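You operate a simulated robot arm through the tools that you are given. There is no shell and no other tool.

Carry out the task below with a simulated robot arm. There is one attempt and no reset: what you move stays moved.

TASK
Switch the compressor off and park its plug and coupling in their holders.
Fine: the orange mains switch goes off before the plug comes out; hold the orange bleed button till the post shows 0.0 bar before the coupling comes off; push the yellow stopper into the RING MAIN socket; leave the outlet valve closed.

It is judged by the outcome, as a careful person would: the job done as asked, and still so three seconds after it is handed in. It fails if anything else is knocked over, pushed out of place, dropped, spilled or broken. A push-on lid holds only when it is set on centred and level and pressed home; a screw cap is set on level and turned clockwise until tight.

THE ROBOT
A 6-joint arm with a two-finger parallel gripper, fixed in place. Base frame: the origin is on the floor under the middle of its stand, x ahead of it, y to its left, z up. Units: m, rad, N and s.
With the tool pointing down near the work surface it reaches from about 0.24 to 0.64 m from the base axis. Its first joint turns from -1.152 to 1.152 rad. Payload 2.7 kg.
The TCP is the grasp point between the finger pads, 0.023 m short of the fingertips. In the tool frame z runs along the fingers and y along their closing line. The gripper opens to 0.094 m. The fingers are 0.038 m wide and 0.01 m thick; the gripper's body (0.054 by 0.096 m) begins 0.039 m behind the TCP.
Orientation is that of the tool frame in the base frame, as a unit quaternion [x, y, z, w]. With the fingers straight down and closing along the base's y, the tool's x points along the base's -x, its y along +y and its z along -z.

THE INTERFACE
- The arm moves only by the tool drive_tool. Its argument "series" is a list of rows, each a list of 7 numbers: the shift along the tool's x, y, z in units of 150 mm (1.0 is 150 mm), then the turn, a rotation vector about the tool's x, y, z in units of 45 degrees (1.0 is 45 degrees), then the opening in per cent of the stroke, from 0 (shut) to 100 (fully open). In form: [[tx, ty, tz, ax, ay, az, jaw], ...]. A call has 1 to 20 rows; each row is the pose to reach, as a shift and turn from the pose commanded when the call began, along the tool's axes at that moment. A call with a number of a shift or a turn outside -1 to 1 is refused whole. Rows are played at 5 a second. More than 0.05 m and 0.15 rad between two rows, or a gripper value outside its range, and nothing of the call is played. A pose out of reach is approached as far as the arm can. The call stops where the force on the tool passes 90 N (or 10 N more than at its start, if that is more) or the arm is blocked; 0.2 s more then pass. The fingers move at their own pace (about 0.045 m/s each) and stop on an object; they squeeze with about 22 N. The grip force told is the motor's: it shows also when the fingers shut on nothing. Time passes only in rows, and 0.2 s behind the last, so rows that repeat a pose let the fingers close. The reply holds the time, the measured pose of the TCP, the force on the tool along the base axes, the opening and the grip force, in the units named above and with some noise, with the torque about the TCP (base axes, N m) and any sound that the robot's microphone picked up.
- Cameras (640 x 400 px; columns grow to the right, rows downward): "scene" is fixed at [0.0683, -0.4263, 1.4048]; the picture's right is [0.85, -0.53, 0.00], its down [-0.30, -0.48, -0.83] and it looks along [0.44, 0.70, -0.56] (base axes); focal length 355 px, centre (320, 200). "wrist" rides on the gripper at [0.087, 0.016, -0.074] in the tool frame; the picture's right is [-0.18, 0.98, 0.00], its down [-0.58, -0.11, -0.81] and it looks along [-0.79, -0.15, 0.59] (tool axes); focal length 243 px, centre (320, 200). There is no depth. A picture from a camera that has moved, and an enlarged one, comes with that camera's place and axes in the base frame and with its lens.
- grab_frame(camera): a new picture of that camera. No time passes.
- inspect(camera, box): a new picture of the part [left, top, right, bottom] of that camera's present view, enlarged. No time passes.
- sign_off(): hands the job in; it is judged then, once.

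Nothing tells you positions but the pictures and the camera data. Unless the task says otherwise, let go and move clear before handing in.

The tools are called as a command line: name --pt "numbers of a row" for each row, then --argument value for the rest, lists and objects as JSON in quotes. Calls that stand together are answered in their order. drive_tool: Moves the arm, as the interface text tells. Its arguments: {"type":"object","properties":{"series":{"type":"array","items":{"type":"array","items":{"type":"number"}}}},"required":["series"]} The other tools are called the same way: grab_frame (camera) takes a picture; inspect (camera, box) takes an enlarged picture of a part of a camera's view; sign_off () hands the job in.

At the start:

```text
time_s: 0.0
tool_pos: [0.3683, 0.0194, 1.1206]
tcp_rot: [0.0, 1.0, 0.0, -0.001]
ft_force: [0.7, 0.3, 0.4]
torque: [0.0, 0.02, 0.04]
grip_width: 0.0941
gripper_force: 0.2
```

scene: 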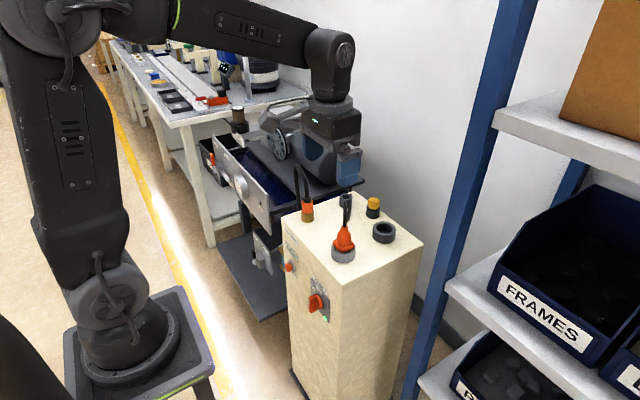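
wrist: 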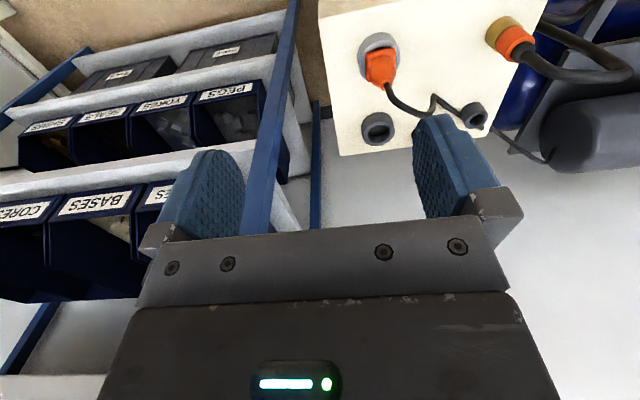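

I see a cream service post with an orange rotary mains switch on its front, a plug and sockets on top, and the compressor behind it. I'll zoom in to identify each part before moving.

inspect --camera "scene" --box '[260, 160, 440, 280]'

inspect --camera "scene" --box '[260, 220, 440, 400]'

inspect --camera "scene" --box '[190, 90, 380, 300]'

inspect --camera "wrist" --box '[310, 0, 640, 200]'

```text
3.33 times, centred on (350, 220) of scene
camera zoom: at [0.0683, -0.4263, 1.4048], right [0.85, -0.53, 0.0], down [-0.3, -0.48, -0.83], along [0.44, 0.7, -0.56], focal length 1185 px, centre (220, 133)
```

zoom: 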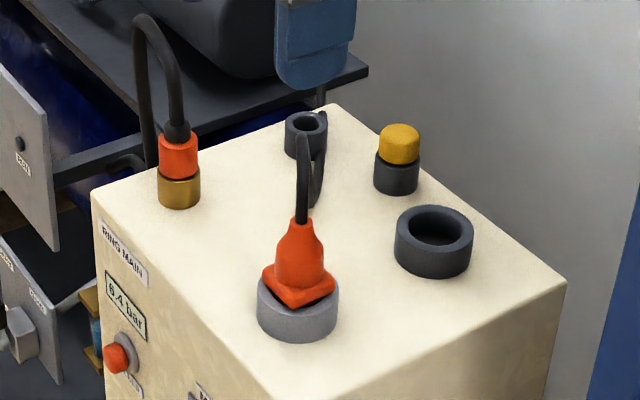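

```text
2.22 times, centred on (350, 310) of scene
camera zoom: at [0.0683, -0.4263, 1.4048], right [0.85, -0.53, 0.0], down [-0.3, -0.48, -0.83], along [0.44, 0.7, -0.56], focal length 790 px, centre (253, -44)
```

zoom: 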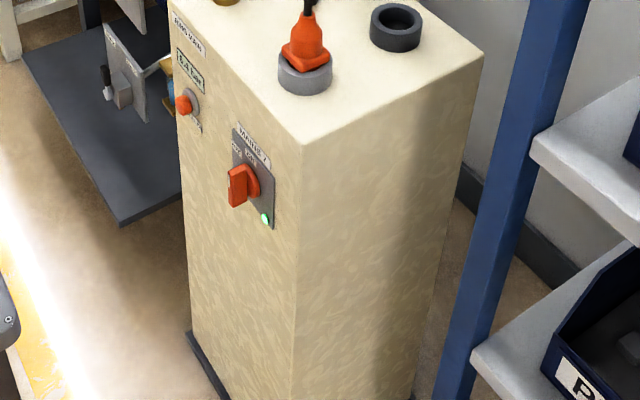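

```text
1.90 times, centred on (285, 195) of scene
camera zoom: at [0.0683, -0.4263, 1.4048], right [0.85, -0.53, 0.0], down [-0.3, -0.48, -0.83], along [0.44, 0.7, -0.56], focal length 677 px, centre (387, 210)
```

zoom: 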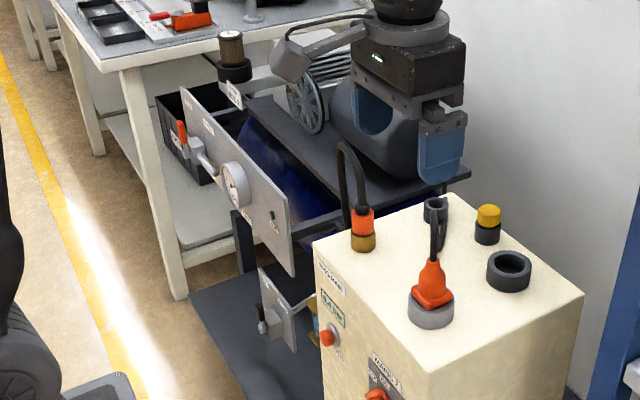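

```text
1.94 times, centred on (475, 100) of wrist
camera zoom: at [0.2799, 0.0351, 1.1949], right [0.18, 0.98, 0.0], down [0.58, -0.11, 0.81], along [0.79, -0.15, -0.59], focal length 470 px, centre (19, 394)
```

zoom: 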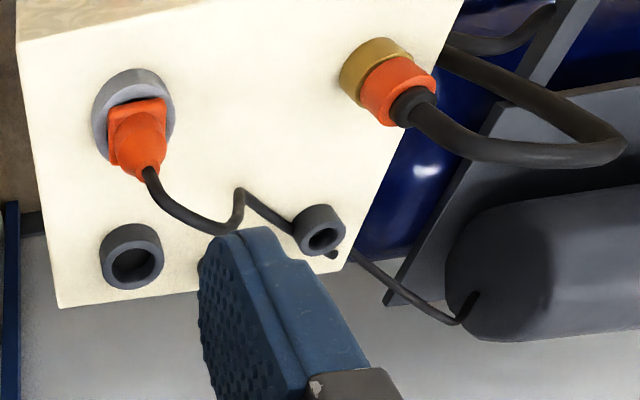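

The cream post looks axis-aligned at roughly x 0.41–0.68, y 0.03–0.32, top z about 0.78. I'll read the labels and the compressor panel more closely before moving.

inspect --camera "scene" --box '[280, 230, 350, 330]'

inspect --camera "scene" --box '[200, 120, 290, 220]'

inspect --camera "scene" --box '[230, 200, 310, 290]'

inspect --camera "scene" --box '[200, 60, 370, 170]'

inspect --camera "scene" --box '[280, 180, 410, 270]'

```text
4.00 times, centred on (315, 280) of scene
camera zoom: at [0.0683, -0.4263, 1.4048], right [0.85, -0.53, 0.0], down [-0.3, -0.48, -0.83], along [0.44, 0.7, -0.56], focal length 1422 px, centre (340, -120)
```

zoom: 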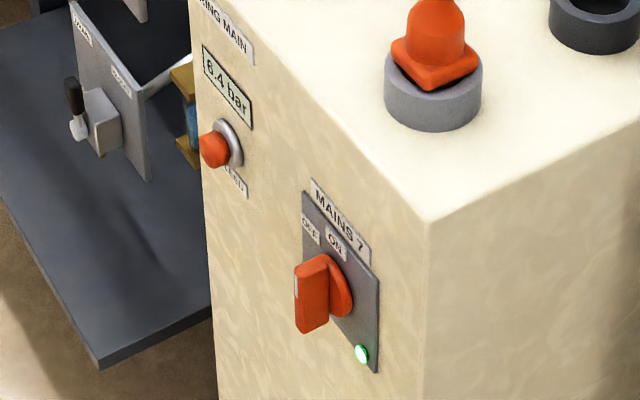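

```text
4.00 times, centred on (245, 170) of scene
camera zoom: at [0.0683, -0.4263, 1.4048], right [0.85, -0.53, 0.0], down [-0.3, -0.48, -0.83], along [0.44, 0.7, -0.56], focal length 1422 px, centre (620, 320)
```

zoom: 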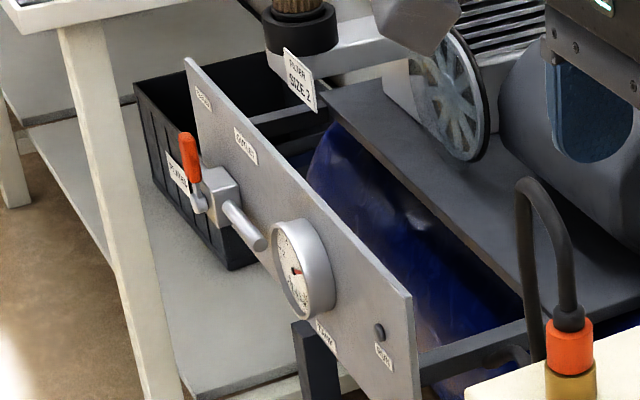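

```text
4.44 times, centred on (270, 245) of scene
camera zoom: at [0.0683, -0.4263, 1.4048], right [0.85, -0.53, 0.0], down [-0.3, -0.48, -0.83], along [0.44, 0.7, -0.56], focal length 1579 px, centre (542, 0)
```

zoom: 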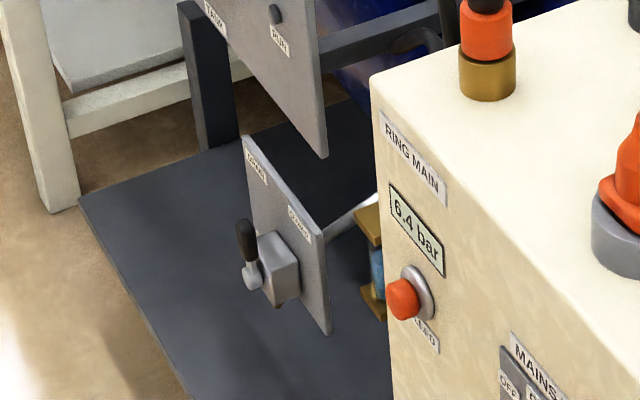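

```text
3.64 times, centred on (285, 115) of scene
camera zoom: at [0.0683, -0.4263, 1.4048], right [0.85, -0.53, 0.0], down [-0.3, -0.48, -0.83], along [0.44, 0.7, -0.56], focal length 1292 px, centre (447, 509)
```

zoom: 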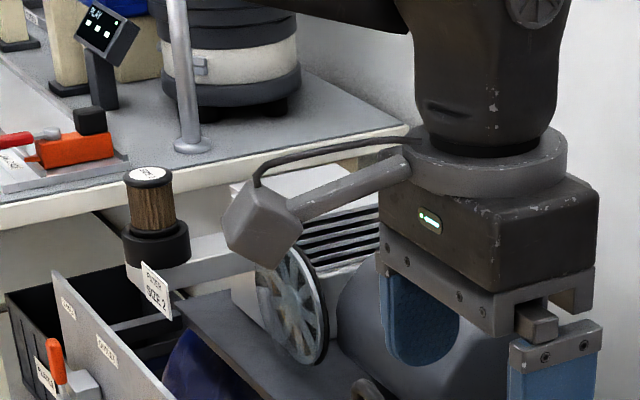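

```text
4.44 times, centred on (345, 225) of scene
camera zoom: at [0.0683, -0.4263, 1.4048], right [0.85, -0.53, 0.0], down [-0.3, -0.48, -0.83], along [0.44, 0.7, -0.56], focal length 1579 px, centre (209, 89)
```

zoom: 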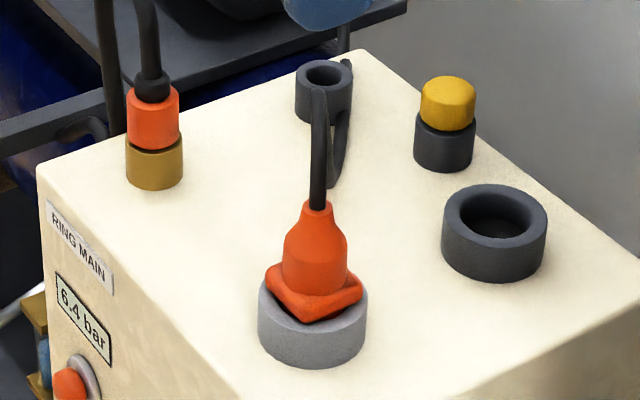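

The labels read: MAINS 7 switch, currently ON with the green lamp lit and OFF to its upper left; the BLEED button under the 6.4 bar display; and RING MAIN for the brass socket. The large dark ring looks like the plug holder and the small empty one the coupling holder. Next I'll move back and tilt the tool 45° forward to look at the front face.

drive_tool --pt "0.098 0.109 0.125 0 -0.125 0 100" --pt "0.196 0.218 0.25 0 -0.25 0 100" --pt "0.294 0.327 0.375 0 -0.375 0 100" --pt "0.392 0.436 0.5 0 -0.5 0 100" --pt "0.49 0.545 0.625 0 -0.625 0 100" --pt "0.588 0.654 0.75 0 -0.75 0 100" --pt "0.686 0.763 0.875 0 -0.875 0 100" --pt "0.787 0.873 1.0 0 -1.0 0 100"

grab_frame --camera "wrist"

grab_frame --camera "scene"

```text
time_s: 1.8
tool_pos: [0.2969, 0.2145, 0.9884]
tcp_rot: [-0.001, 0.924, 0.0, 0.383]
ft_force: [-0.4, 0.5, -0.2]
torque: [-0.01, 0.02, 0.01]
grip_width: 0.0939
gripper_force: 0.0
out of reach, approached as far as the arm can: row 6, 7, 8
```

```text
taken
camera wrist: at [0.1827, 0.2297, 0.9803], right [0.13, 0.98, 0.13], down [-0.16, -0.11, 0.98], along [0.98, -0.15, 0.14], focal length 243 px, centre (320, 200)
```

wrist: 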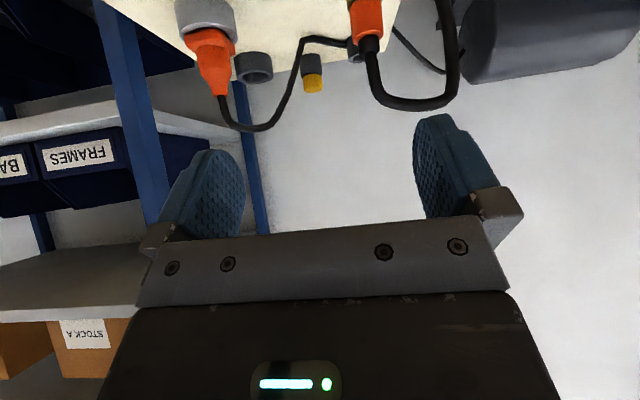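

```text
taken
```

scene: 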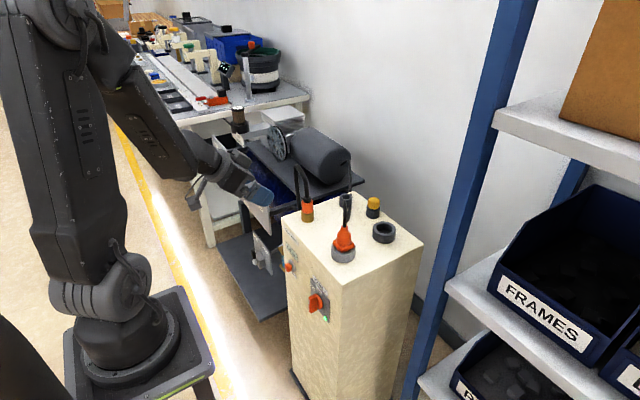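

The tool can't come in as close as x = 0.25 while tilted 45°. I'll go back to pointing straight down at about (0.30, 0.15, 0.85), so the wrist camera looks forward and down onto the front face.

drive_tool --pt "0.08 -0.054 0.083 0 0.125 0 100" --pt "0.16 -0.108 0.166 0 0.25 0 100" --pt "0.24 -0.161 0.25 0 0.375 0 100" --pt "0.32 -0.215 0.333 0 0.5 0 100" --pt "0.4 -0.27 0.416 0 0.625 0 100" --pt "0.48 -0.323 0.5 0 0.75 0 100" --pt "0.56 -0.376 0.582 0 0.875 0 100" --pt "0.637 -0.43 0.665 0 1.0 0 100"

grab_frame --camera "wrist"

grab_frame --camera "scene"

```text
time_s: 3.6
tool_pos: [0.3026, 0.1494, 0.853]
tcp_rot: [0.0, 1.0, 0.0, -0.001]
ft_force: [-0.7, 0.4, 0.1]
torque: [-0.02, 0.01, -0.01]
grip_width: 0.0939
gripper_force: 0.0
```

```text
taken
camera wrist: at [0.2152, 0.1658, 0.9271], right [0.18, 0.98, 0.0], down [0.58, -0.11, 0.81], along [0.79, -0.15, -0.59], focal length 243 px, centre (320, 200)
```

wrist: 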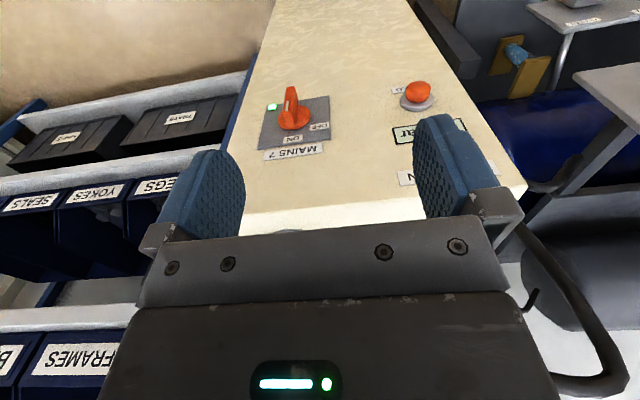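

```text
taken
```

scene: 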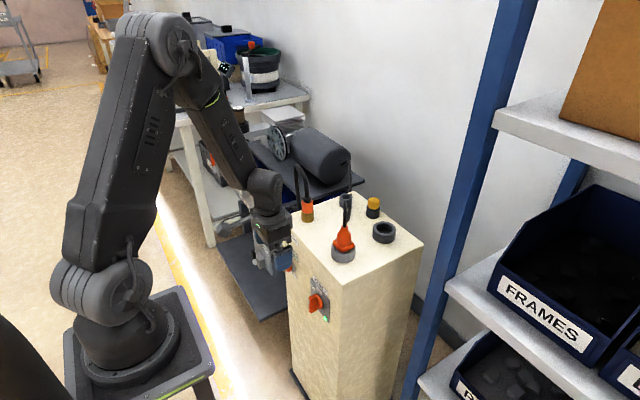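

The wrist camera now shows the switch, bleed button and display clearly, though upside down. I'll enlarge them to measure positions.

inspect --camera "wrist" --box '[240, 60, 360, 170]'

inspect --camera "wrist" --box '[360, 60, 540, 220]'

inspect --camera "scene" --box '[290, 280, 340, 330]'

```text
3.64 times, centred on (300, 115) of wrist
camera zoom: at [0.2152, 0.1658, 0.9271], right [0.18, 0.98, 0.0], down [0.58, -0.11, 0.81], along [0.79, -0.15, -0.59], focal length 882 px, centre (393, 509)
```

zoom: 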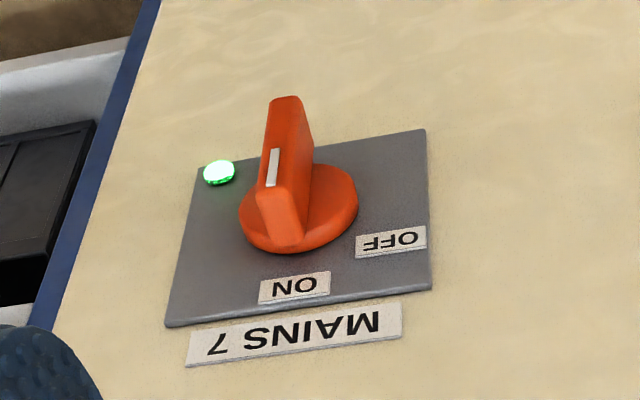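

```text
2.50 times, centred on (450, 140) of wrist
camera zoom: at [0.2152, 0.1658, 0.9271], right [0.18, 0.98, 0.0], down [0.58, -0.11, 0.81], along [0.79, -0.15, -0.59], focal length 606 px, centre (-5, 350)
```

zoom: 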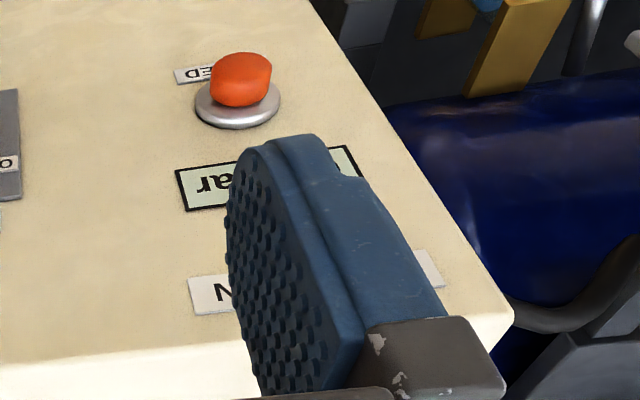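

```text
8.00 times, centred on (315, 305) of scene
camera zoom: at [0.0683, -0.4263, 1.4048], right [0.85, -0.53, 0.0], down [-0.3, -0.48, -0.83], along [0.44, 0.7, -0.56], focal length 2843 px, centre (360, -640)
```

zoom: 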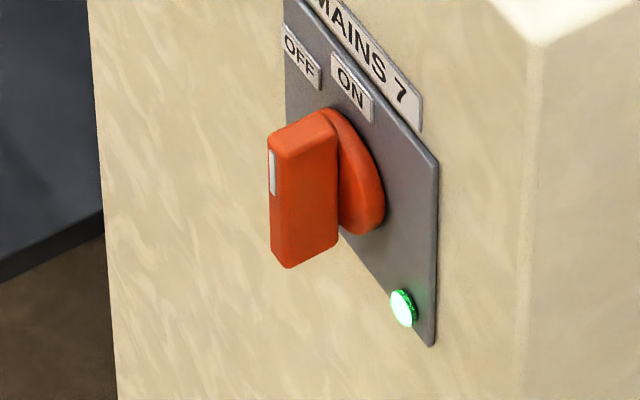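

The switch bar stands vertical with its marker at ON, and OFF lies to the upper left (+y). My estimate for the knob is about (0.395, 0.098, 0.66), so I'll take a second wrist view from lower down to pin it better.

drive_tool --pt "0 -0.11 0.2 0 0 0 100" --pt "0 -0.22 0.43 0 0 0 100" --pt "0 -0.333 0.687 0 0 0 100" --pt "0 -0.333 0.687 0 0 0 100"

grab_frame --camera "wrist"

grab_frame --camera "scene"

```text
time_s: 4.6
tool_pos: [0.3015, 0.1001, 0.7496]
tcp_rot: [-0.001, 1.0, 0.0, 0.0]
ft_force: [0.1, 0.3, -0.5]
torque: [0.0, 0.0, -0.02]
grip_width: 0.0937
gripper_force: 0.0
```

```text
taken
camera wrist: at [0.2141, 0.116, 0.8245], right [0.18, 0.98, 0.0], down [0.58, -0.11, 0.81], along [0.79, -0.15, -0.59], focal length 243 px, centre (320, 200)
```

wrist: 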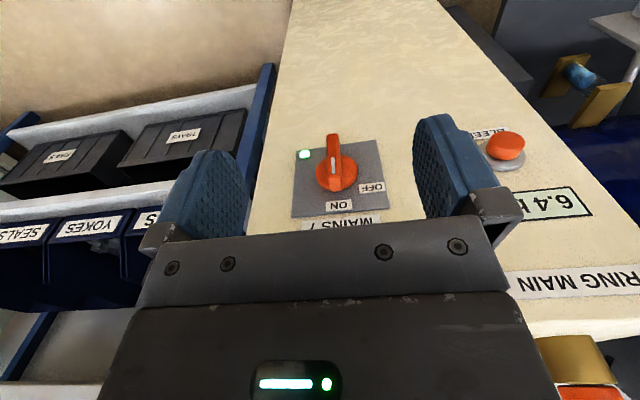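

```text
taken
```

scene: 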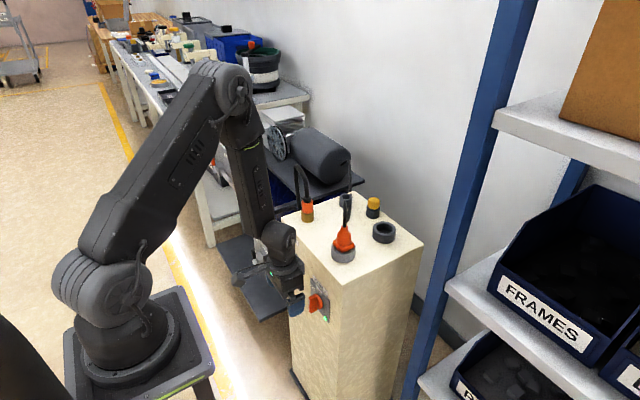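

inspect --camera "wrist" --box '[280, 110, 400, 230]'

inspect --camera "wrist" --box '[440, 100, 640, 300]'

```text
3.33 times, centred on (340, 170) of wrist
camera zoom: at [0.2141, 0.116, 0.8245], right [0.18, 0.98, 0.0], down [0.58, -0.11, 0.81], along [0.79, -0.15, -0.59], focal length 809 px, centre (253, 300)
```

zoom: 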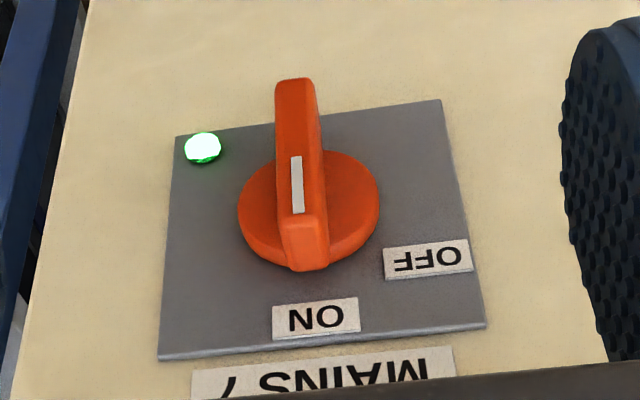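

```text
2.00 times, centred on (540, 200) of wrist
camera zoom: at [0.2141, 0.116, 0.8245], right [0.18, 0.98, 0.0], down [0.58, -0.11, 0.81], along [0.79, -0.15, -0.59], focal length 485 px, centre (-120, 200)
```

zoom: 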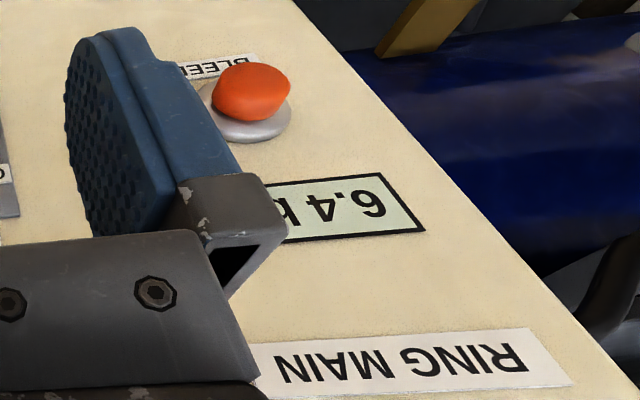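

Combining the two wrist views, the switch axis is at about y 0.099, z 0.660. The bar spans x 0.367–0.388 and z 0.632–0.686, and OFF is about 60° toward +y. I'll tilt the tool 30°, half-close the fingers and straddle the upper end of the bar, then push it toward +y.

drive_tool --pt "-0.045 -0.001 0.026 0 -0.133 0 90" --pt "-0.089 -0.003 0.052 0 -0.267 0 80" --pt "-0.134 -0.004 0.078 0 -0.4 0 70" --pt "-0.179 -0.006 0.105 0 -0.533 0 60" --pt "-0.223 -0.007 0.131 0 -0.667 0 50" --pt "-0.223 -0.007 0.131 0 -0.667 0 50"

grab_frame --camera "wrist"

inspect --camera "scene" --box '[230, 210, 390, 340]'

```text
time_s: 6.0
tool_pos: [0.3362, 0.0985, 0.7301]
tcp_rot: [-0.001, 0.966, 0.0, 0.26]
ft_force: [0.3, 0.1, 0.7]
torque: [-0.02, 0.0, 0.02]
grip_width: 0.0469
gripper_force: 0.1
out of reach, approached as far as the arm can: row 1
```

```text
taken
camera wrist: at [0.223, 0.1134, 0.7507], right [0.16, 0.98, 0.09], down [0.1, -0.11, 0.99], along [0.98, -0.15, -0.11], focal length 243 px, centre (320, 200)
```

wrist: 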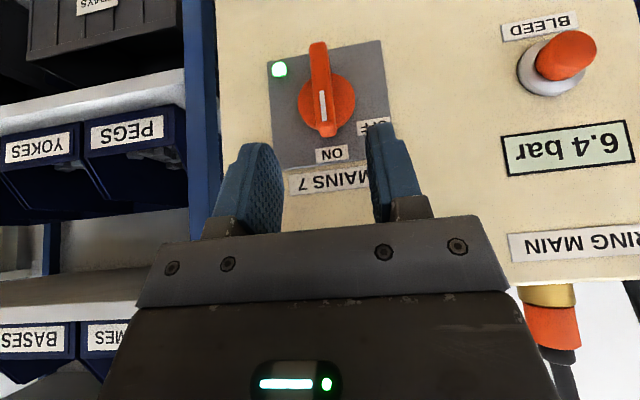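

```text
3.08 times, centred on (310, 275) of scene
camera zoom: at [0.0683, -0.4263, 1.4048], right [0.85, -0.53, 0.0], down [-0.3, -0.48, -0.83], along [0.44, 0.7, -0.56], focal length 1093 px, centre (351, -31)
```

zoom: 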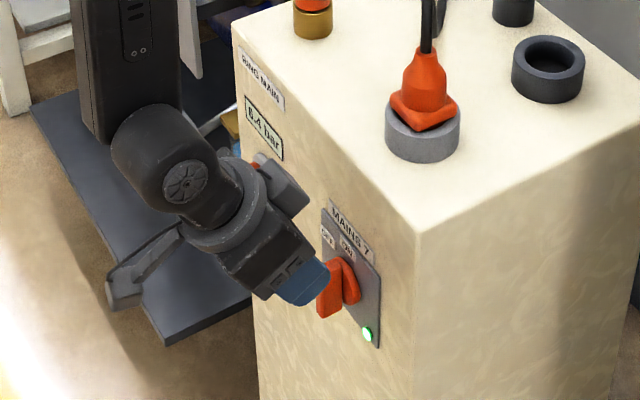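

The gripper is lined up over the bar and the geometry matches my estimate. I'll move in along the tool axis by about 41 mm and check.

drive_tool --pt "0.005 0.003 0.09 0 0 0 50" --pt "0.01 0.003 0.18 0 0 0 50" --pt "0.015 0.003 0.277 0 0 0 50" --pt "0.015 0.003 0.277 0 0 0 50"

grab_frame --camera "wrist"

inspect --camera "scene" --box '[270, 260, 360, 340]'

```text
time_s: 7.0
tool_pos: [0.354, 0.0978, 0.6924]
tcp_rot: [-0.001, 0.966, 0.0, 0.258]
ft_force: [-0.2, 0.3, 1.8]
torque: [-0.03, 0.01, 0.05]
grip_width: 0.0467
gripper_force: 0.1
```

```text
taken
camera wrist: at [0.2419, 0.1136, 0.713], right [0.16, 0.98, 0.09], down [0.1, -0.11, 0.99], along [0.98, -0.15, -0.12], focal length 243 px, centre (320, 200)
```

wrist: 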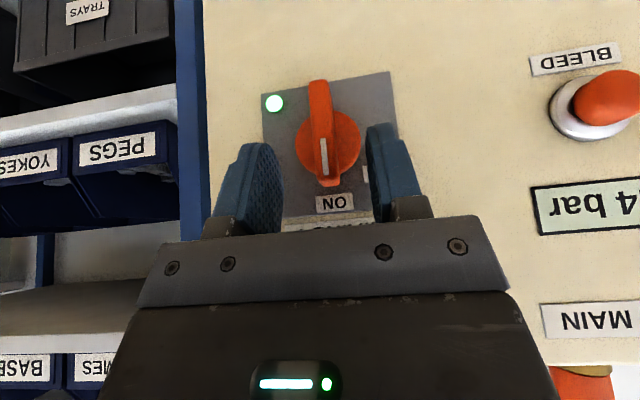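

```text
5.00 times, centred on (315, 300) of scene
camera zoom: at [0.0683, -0.4263, 1.4048], right [0.85, -0.53, 0.0], down [-0.3, -0.48, -0.83], along [0.44, 0.7, -0.56], focal length 1777 px, centre (345, -300)
```

zoom: 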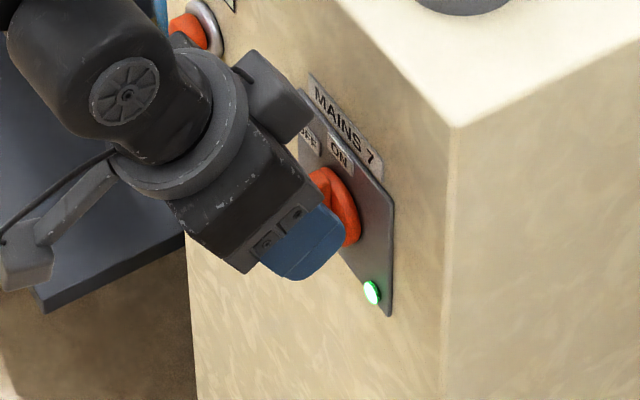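

The fingers straddle the upper part of the bar without contact. I'll push toward +y slowly in small steps.

drive_tool --pt "0 0.04 0 0 0 0 50" --pt "0 0.08 0 0 0 0 50" --pt "0 0.12 0 0 0 0 50" --pt "0 0.15 0 0 0 0 50" --pt "0 0.18 0 0 0 0 50" --pt "0 0.21 0 0 0 0 50" --pt "0 0.235 0 0 0 0 50" --pt "0 0.235 0 0 0 0 50"

grab_frame --camera "wrist"

inspect --camera "scene" --box '[270, 260, 360, 340]'

```text
time_s: 8.8
tool_pos: [0.3547, 0.1348, 0.6913]
tcp_rot: [-0.001, 0.966, 0.001, 0.259]
ft_force: [-0.3, -0.5, 0.1]
torque: [-0.01, -0.03, 0.0]
grip_width: 0.0472
gripper_force: 0.0
```

```text
taken
camera wrist: at [0.2422, 0.1499, 0.7127], right [0.16, 0.98, 0.09], down [0.1, -0.11, 0.99], along [0.98, -0.15, -0.11], focal length 243 px, centre (320, 200)
```

wrist: 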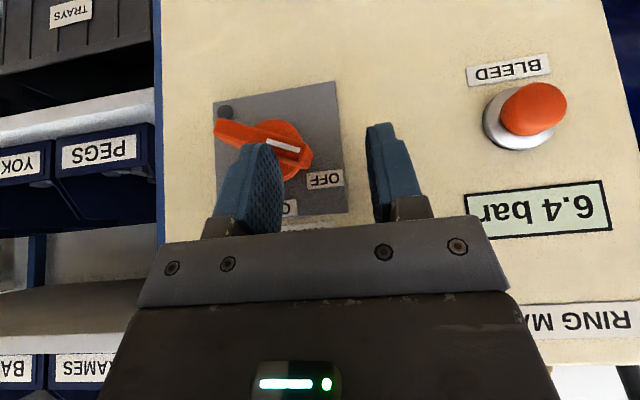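

```text
5.00 times, centred on (315, 300) of scene
camera zoom: at [0.0683, -0.4263, 1.4048], right [0.85, -0.53, 0.0], down [-0.3, -0.48, -0.83], along [0.44, 0.7, -0.56], focal length 1777 px, centre (345, -300)
```

zoom: 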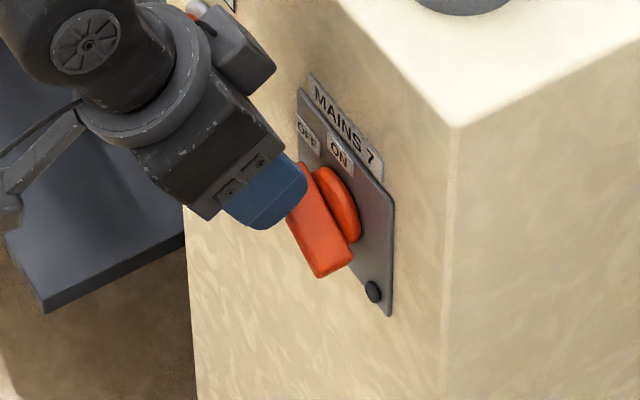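

The switch now points at OFF and the green lamp has gone out. I'll back off, close the fingers and line up with the BLEED button, which I estimate at y 0.25, z 0.66 with its cap front near x 0.378.

drive_tool --pt "0 -0.01 -0.11 0 0 0 50" --pt "0 -0.01 -0.22 0 0 0 50" --pt "0 -0.01 -0.333 0 0 0 40" --pt "0 0.2 -0.333 0 -0.083 0 25" --pt "0 0.4 -0.333 0 -0.166 0 10" --pt "0 0.6 -0.333 0 -0.25 0 0" --pt "0 0.768 -0.333 0 -0.333 0 0" --pt "0 0.768 -0.333 0 -0.333 0 0"

grab_frame --camera "wrist"

grab_frame --camera "scene"

```text
time_s: 10.6
tool_pos: [0.3305, 0.251, 0.7346]
tcp_rot: [-0.002, 0.924, 0.001, 0.383]
ft_force: [0.5, -0.3, 0.0]
torque: [-0.02, 0.01, -0.03]
grip_width: 0.0001
gripper_force: 21.9
```

```text
taken
camera wrist: at [0.2152, 0.2658, 0.7263], right [0.13, 0.98, 0.13], down [-0.16, -0.11, 0.98], along [0.98, -0.15, 0.14], focal length 243 px, centre (320, 200)
```

wrist: 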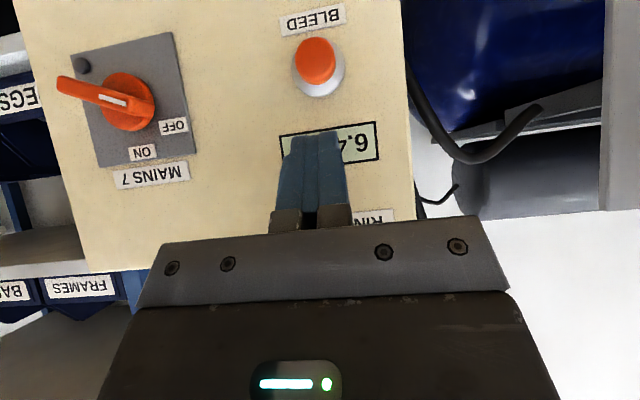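

```text
taken
```

scene: 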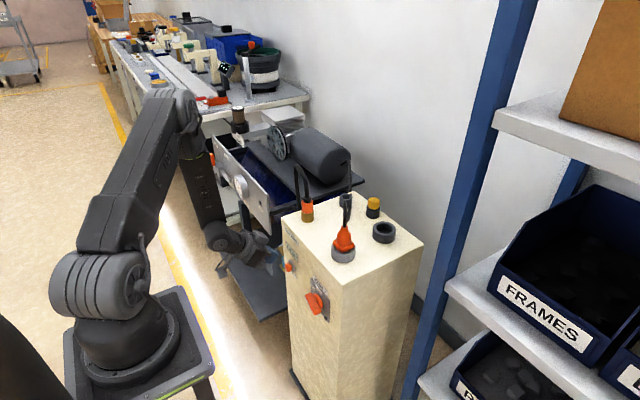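

The button is confirmed at about (0.385, 0.249, 0.659). I'll lower the closed fingertips in front of it, staying about 15 mm short.

drive_tool --pt "0.08 -0.003 0.09 0 0 0 0" --pt "0.16 -0.006 0.18 0 0 0 0" --pt "0.24 -0.01 0.27 0 0 0 0" --pt "0.321 -0.013 0.363 0 0 0 0" --pt "0.321 -0.013 0.363 0 0 0 0"

grab_frame --camera "wrist"

grab_frame --camera "scene"

```text
time_s: 11.8
tool_pos: [0.3351, 0.2477, 0.664]
tcp_rot: [0.001, 0.923, 0.0, 0.384]
ft_force: [-0.2, -0.5, -0.7]
torque: [-0.03, -0.01, 0.0]
grip_width: 0.0
gripper_force: 22.2
```

```text
taken
camera wrist: at [0.2203, 0.2631, 0.6548], right [0.13, 0.98, 0.13], down [-0.16, -0.11, 0.98], along [0.98, -0.15, 0.14], focal length 243 px, centre (320, 200)
```

wrist: 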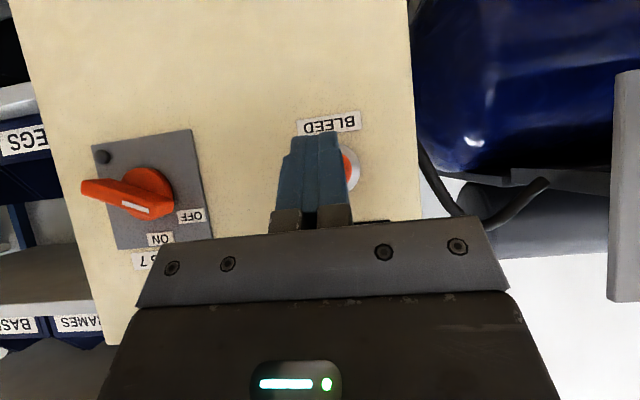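

```text
taken
```

scene: 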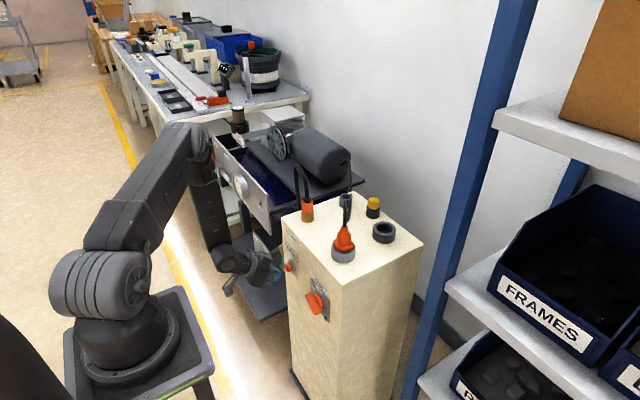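

The fingertips are just in front of the button at the right height and y. I'll press straight along +x in small steps and watch the force.

drive_tool --pt "-0.03 0.008 0.03 0 0 0 0" --pt "-0.06 0.01 0.06 0 0 0 0" --pt "-0.075 0.01 0.075 0 0 0 0" --pt "-0.09 0.01 0.09 0 0 0 0" --pt "-0.1 0.01 0.1 0 0 0 0" --pt "-0.11 0.01 0.11 0 0 0 0"

inspect --camera "scene" --box '[270, 220, 340, 290]'

grab_frame --camera "wrist"

```text
time_s: 13.2
tool_pos: [0.3566, 0.2483, 0.6629]
tcp_rot: [-0.002, 0.924, 0.0, 0.382]
ft_force: [-8.4, 2.6, -2.6]
torque: [0.03, 0.09, 0.07]
grip_width: 0.0001
gripper_force: 22.5
heard: click
```

```text
5.71 times, centred on (305, 255) of scene
camera zoom: at [0.0682, -0.4262, 1.4048], right [0.85, -0.53, 0.0], down [-0.3, -0.48, -0.83], along [0.44, 0.7, -0.56], focal length 2031 px, centre (406, -114)
```

zoom: 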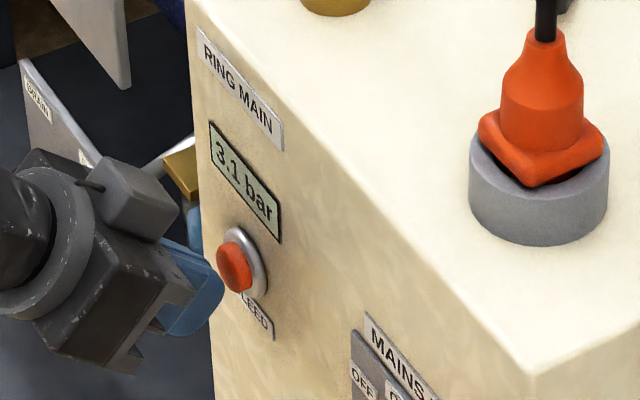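

```text
taken
camera wrist: at [0.2418, 0.2638, 0.6547], right [0.13, 0.98, 0.13], down [-0.16, -0.11, 0.98], along [0.98, -0.15, 0.14], focal length 243 px, centre (320, 200)
```

wrist: 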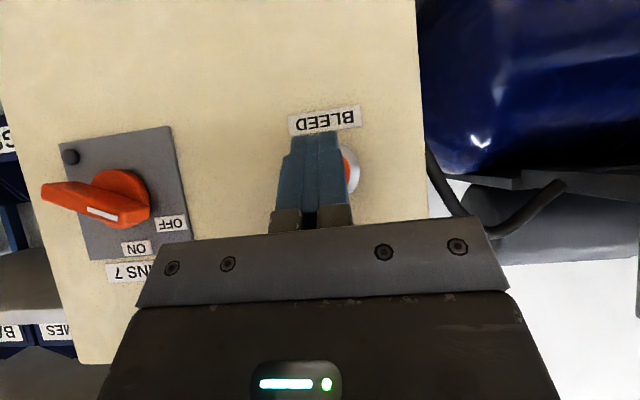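

The button clicked and the display is falling, now at 3.1 bar. I'll keep holding and re-check the reading.

drive_tool --pt "0 0 0 0 0 0 0" --pt "0 0 0 0 0 0 0" --pt "0 0 0 0 0 0 0" --pt "0 0 0 0 0 0 0" --pt "0 0 0 0 0 0 0" --pt "0 0 0 0 0 0 0" --pt "0 0 0 0 0 0 0" --pt "0 0 0 0 0 0 0" --pt "0 0 0 0 0 0 0" --pt "0 0 0 0 0 0 0" --pt "0 0 0 0 0 0 0" --pt "0 0 0 0 0 0 0"

inspect --camera "scene" --box '[270, 220, 340, 290]'

```text
time_s: 15.8
tool_pos: [0.3568, 0.2481, 0.6627]
tcp_rot: [-0.001, 0.924, 0.0, 0.383]
ft_force: [-10.2, -2.9, -3.1]
torque: [-0.02, 0.15, -0.08]
grip_width: 0.0002
gripper_force: 22.0
```

```text
5.71 times, centred on (305, 255) of scene
camera zoom: at [0.0681, -0.4263, 1.4048], right [0.85, -0.53, 0.0], down [-0.3, -0.48, -0.83], along [0.44, 0.7, -0.56], focal length 2031 px, centre (406, -114)
```

zoom: 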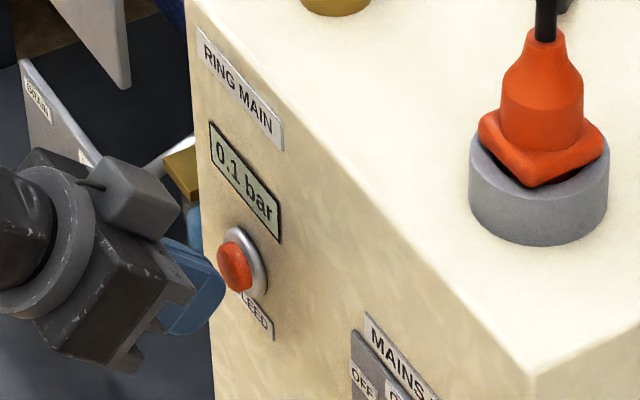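

The display reads 0.1 bar, so it isn't at zero yet. I'll keep holding.

drive_tool --pt "0 0 0 0 0 0 0" --pt "0 0 0 0 0 0 0" --pt "0 0 0 0 0 0 0" --pt "0 0 0 0 0 0 0" --pt "0 0 0 0 0 0 0" --pt "0 0 0 0 0 0 0" --pt "0 0 0 0 0 0 0" --pt "0 0 0 0 0 0 0" --pt "0 0 0 0 0 0 0" --pt "0 0 0 0 0 0 0" --pt "0 0 0 0 0 0 0" --pt "0 0 0 0 0 0 0"

inspect --camera "scene" --box '[270, 220, 340, 290]'

```text
time_s: 18.4
tool_pos: [0.3569, 0.2482, 0.6642]
tcp_rot: [-0.001, 0.924, 0.0, 0.382]
ft_force: [-10.8, -2.9, -1.3]
torque: [-0.06, 0.06, -0.11]
grip_width: 0.0
gripper_force: 22.2
```

```text
5.71 times, centred on (305, 255) of scene
camera zoom: at [0.0681, -0.4263, 1.4048], right [0.85, -0.53, 0.0], down [-0.3, -0.48, -0.83], along [0.44, 0.7, -0.56], focal length 2031 px, centre (406, -114)
```

zoom: 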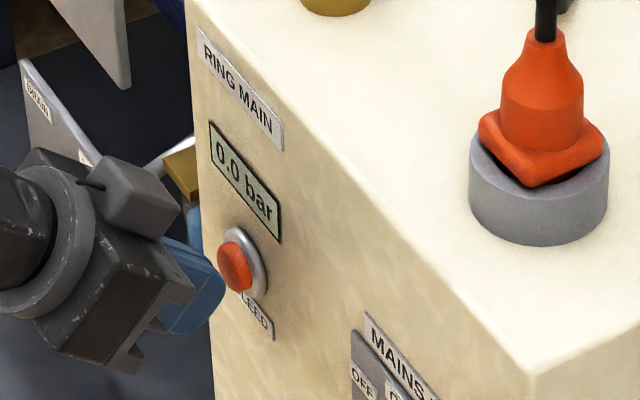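

The post shows 0.0 bar. I'll release the button, back away, rise to vertical, and then check that the reading stays at zero.

drive_tool --pt "0 0 0 0 0 0 0" --pt "0 0 -0.2 0 0 0 0" --pt "0 0 -0.4 0 0 0 0" --pt "-0.14 0 -0.55 0 0.167 0 0" --pt "-0.28 0 -0.7 0 0.333 0 20" --pt "-0.42 0 -0.85 0 0.5 0 50" --pt "-0.566 0 -1.0 0 0.667 0 70" --pt "-0.566 0 -1.0 0 0.833 0 100" --pt "-0.566 0 -1.0 0 1.0 0 100"

inspect --camera "scene" --box '[270, 220, 340, 290]'

grab_frame --camera "wrist"

```text
time_s: 20.4
tool_pos: [0.3056, 0.2467, 0.8251]
tcp_rot: [-0.001, 0.997, -0.005, 0.072]
ft_force: [0.2, 0.7, 0.0]
torque: [0.0, -0.01, 0.01]
grip_width: 0.0939
gripper_force: 0.1
out of reach, approached as far as the arm can: row 8, 9
```

```text
5.71 times, centred on (305, 255) of scene
camera zoom: at [0.0683, -0.4263, 1.4048], right [0.85, -0.53, 0.0], down [-0.3, -0.48, -0.83], along [0.44, 0.7, -0.56], focal length 2031 px, centre (406, -114)
```

zoom: 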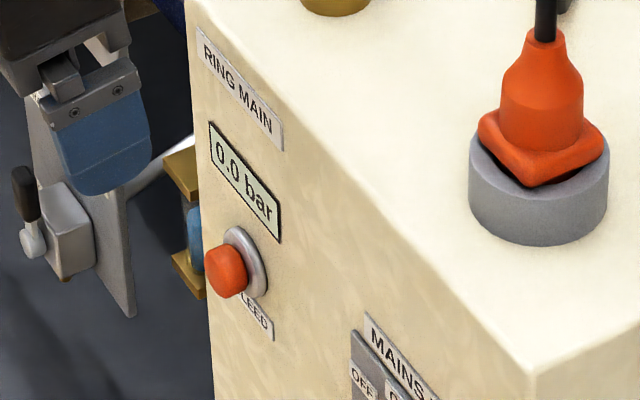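

```text
taken
camera wrist: at [0.2099, 0.2637, 0.885], right [0.18, 0.98, 0.02], down [0.46, -0.1, 0.88], along [0.87, -0.15, -0.47], focal length 243 px, centre (320, 200)
```

wrist: 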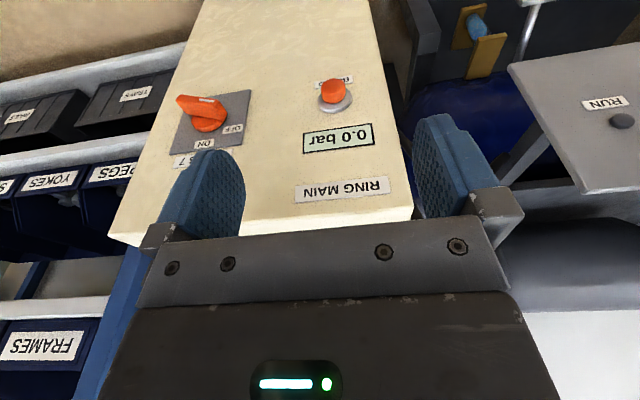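

The reading holds at 0.0 bar and the button has popped back out. I'll rise to see the top of the post and measure the plug, sockets and holders.

drive_tool --pt "-0.05 -0.1 -0.17 0 0.04 0 100" --pt "-0.13 -0.28 -0.37 0 0.09 0 100" --pt "-0.2 -0.46 -0.52 0 0.14 0 100" --pt "-0.262 -0.645 -0.67 0 0.184 0 100" --pt "-0.262 -0.645 -0.67 0 0.184 0 100"

grab_frame --camera "wrist"

grab_frame --camera "scene"

```text
time_s: 21.6
tool_pos: [0.3073, 0.142, 0.8857]
tcp_rot: [-0.001, 0.998, -0.055, 0.041]
ft_force: [-0.5, -0.4, -0.6]
torque: [-0.01, 0.02, -0.01]
grip_width: 0.0938
gripper_force: 0.1
out of reach, approached as far as the arm can: row 1, 2, 3, 4, 5
```

```text
taken
camera wrist: at [0.2139, 0.1648, 0.9503], right [0.19, 0.98, -0.09], down [0.51, -0.02, 0.86], along [0.84, -0.21, -0.51], focal length 243 px, centre (320, 200)
```

wrist: 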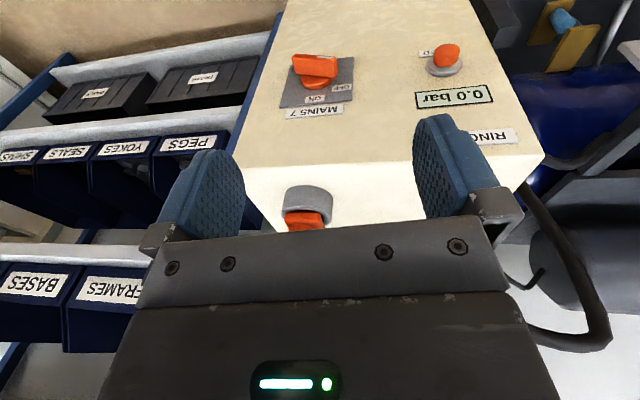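

```text
taken
```

scene: 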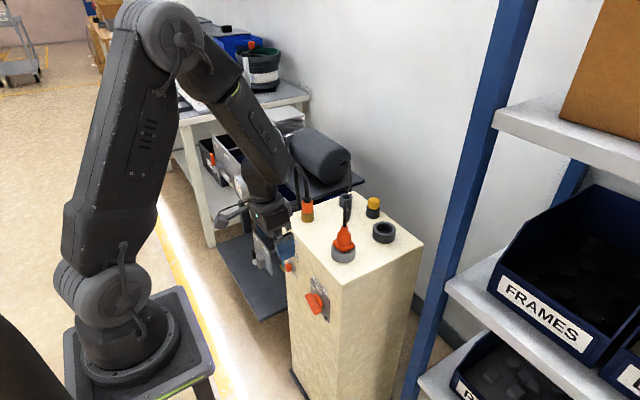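

The arm is near a limit this close in. I'll move outward and up to about (0.35, 0.13, 0.95) and level the tool.

drive_tool --pt "-0.12 -0.03 -0.1 -0.04 0.03 0 100" --pt "-0.24 -0.06 -0.2 -0.08 0.06 0 100" --pt "-0.318 -0.1 -0.3 -0.12 0.09 0 100" --pt "-0.318 -0.125 -0.391 -0.14 0.104 0 100" --pt "-0.318 -0.125 -0.391 -0.14 0.104 0 100"

grab_frame --camera "wrist"

```text
time_s: 22.8
tool_pos: [0.3261, 0.1204, 0.9]
tcp_rot: [-0.001, 0.997, -0.062, 0.042]
ft_force: [0.6, -0.4, 0.1]
torque: [-0.01, -0.01, 0.0]
grip_width: 0.0939
gripper_force: 0.1
out of reach, approached as far as the arm can: row 1, 2, 3, 4, 5
```

```text
taken
camera wrist: at [0.2327, 0.145, 0.9651], right [0.19, 0.98, -0.11], down [0.51, 0.0, 0.86], along [0.84, -0.22, -0.5], focal length 243 px, centre (320, 200)
```

wrist: 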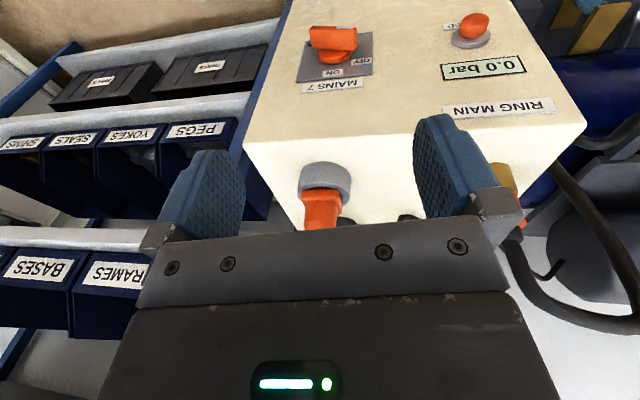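

The tool still shows a small residual tilt. I'll translate up and outward with the orientation unchanged to see whether reach frees up.

drive_tool --pt "-0.07 -0.05 -0.156 0 0 0 100" --pt "-0.143 -0.107 -0.312 0 0 0 100" --pt "-0.215 -0.16 -0.468 0 0 0 100" --pt "-0.287 -0.214 -0.624 0 0 0 100" --pt "-0.287 -0.214 -0.624 0 0 0 100"

grab_frame --camera "scene"

```text
time_s: 24.0
tool_pos: [0.3565, 0.1003, 0.9853]
tcp_rot: [0.0, 0.994, -0.09, 0.057]
ft_force: [-0.2, 0.3, -0.1]
torque: [0.01, -0.01, -0.01]
grip_width: 0.0939
gripper_force: 0.1
out of reach, approached as far as the arm can: row 1, 2, 3, 4, 5
```

```text
taken
```

scene: 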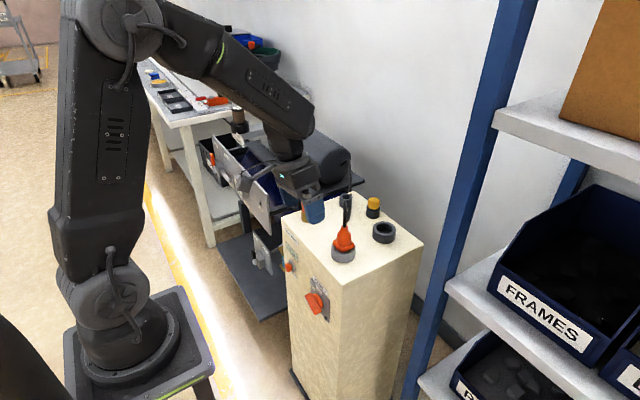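

The wrist seems to have wound into an awkward joint branch after the tilted press, so one roll joint is at its limit. To unwind it I'll go to y ≈ 0 in front of the post, where tool and arm share one plane. There I'll tilt forward low down and come back up straight.

drive_tool --pt "0.029 -0.074 0.122 -0.033 -0.122 0 60" --pt "0.058 -0.149 0.244 -0.065 -0.245 0 20" --pt "0.087 -0.223 0.366 -0.098 -0.367 0 0" --pt "0.116 -0.297 0.489 -0.131 -0.489 0 0" --pt "0.145 -0.371 0.611 -0.164 -0.611 0 0" --pt "0.174 -0.446 0.733 -0.196 -0.734 0 0" --pt "0.203 -0.52 0.855 -0.229 -0.856 0 0" --pt "0.203 -0.52 0.855 -0.229 -0.856 0 0"

grab_frame --camera "scene"

```text
time_s: 25.8
tool_pos: [0.3469, 0.0044, 0.8672]
tcp_rot: [-0.034, 0.924, 0.003, 0.38]
ft_force: [0.3, 0.7, -0.7]
torque: [0.0, 0.0, -0.04]
grip_width: 0.0001
gripper_force: 21.8
out of reach, approached as far as the arm can: row 5, 6, 7, 8
```

```text
taken
```

scene: 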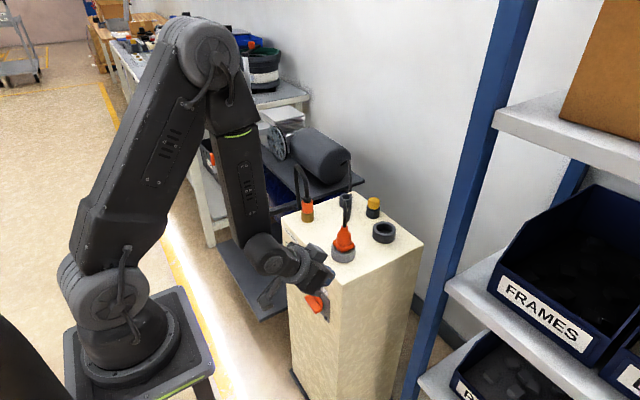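

The tool is now tilted forward in the arm's plane. I'll correct the small yaw at y = 0 and go a little lower before straightening up.

drive_tool --pt "0.1 -0.029 0.1 0.058 0 0.058 0" --pt "0.2 -0.029 0.2 0.058 0 0.058 0" --pt "0.3 -0.029 0.25 0.058 0 0.058 0" --pt "0.3 -0.029 0.25 0.058 0 0.058 0"

grab_frame --camera "scene"

```text
time_s: 26.8
tool_pos: [0.3417, -0.003, 0.8102]
tcp_rot: [-0.004, 0.924, -0.01, 0.382]
ft_force: [-0.8, -0.1, -0.2]
torque: [0.01, 0.03, -0.03]
grip_width: 0.0
gripper_force: 22.0
```

```text
taken
```

scene: 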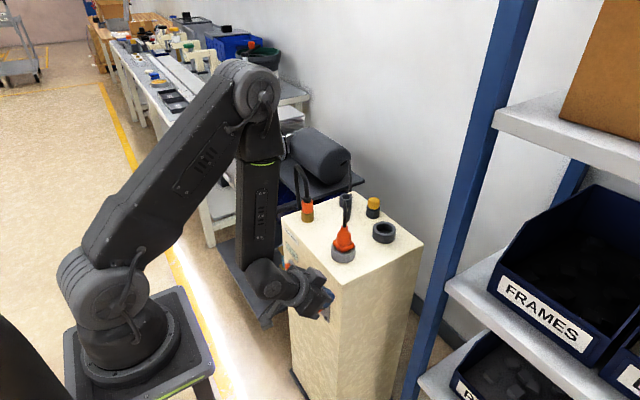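

That pose is reached cleanly. Now I'll rise while straightening back to vertical, all in the y ≈ 0 plane.

drive_tool --pt "-0.11 0.002 -0.09 0 0.125 0 0" --pt "-0.22 0.004 -0.18 0 0.25 0 0" --pt "-0.34 0.006 -0.28 0 0.375 0 0" --pt "-0.46 0.008 -0.38 0 0.5 0 0" --pt "-0.58 0.01 -0.48 0 0.625 0 30" --pt "-0.71 0.014 -0.59 0 0.75 0 60" --pt "-0.84 0.018 -0.7 0 0.875 0 100" --pt "-0.978 0.02 -0.81 0 1.0 0 100" --pt "-0.978 0.02 -0.81 0 1.0 0 100"

grab_frame --camera "wrist"

grab_frame --camera "scene"

```text
time_s: 28.8
tool_pos: [0.3619, 0.0023, 0.9987]
tcp_rot: [-0.001, 1.0, -0.011, -0.003]
ft_force: [-0.3, 0.4, -0.7]
torque: [0.0, 0.01, -0.02]
grip_width: 0.0939
gripper_force: 0.0
out of reach, approached as far as the arm can: row 4, 5
```

```text
taken
camera wrist: at [0.2745, 0.0204, 1.0728], right [0.18, 0.98, -0.02], down [0.58, -0.09, 0.81], along [0.79, -0.16, -0.59], focal length 243 px, centre (320, 200)
```

wrist: 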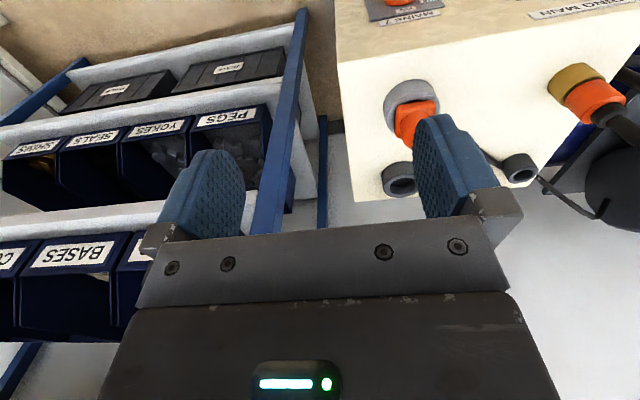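

```text
taken
```

scene: 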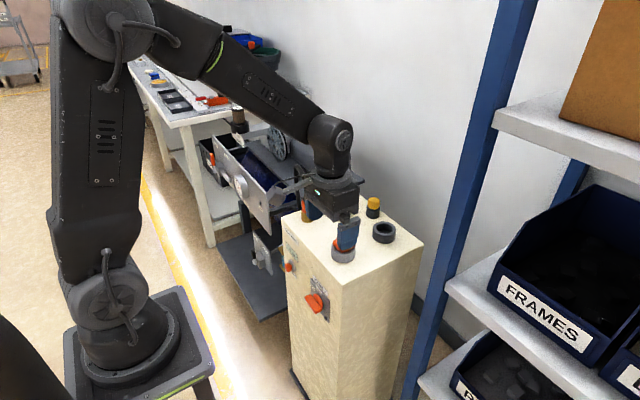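

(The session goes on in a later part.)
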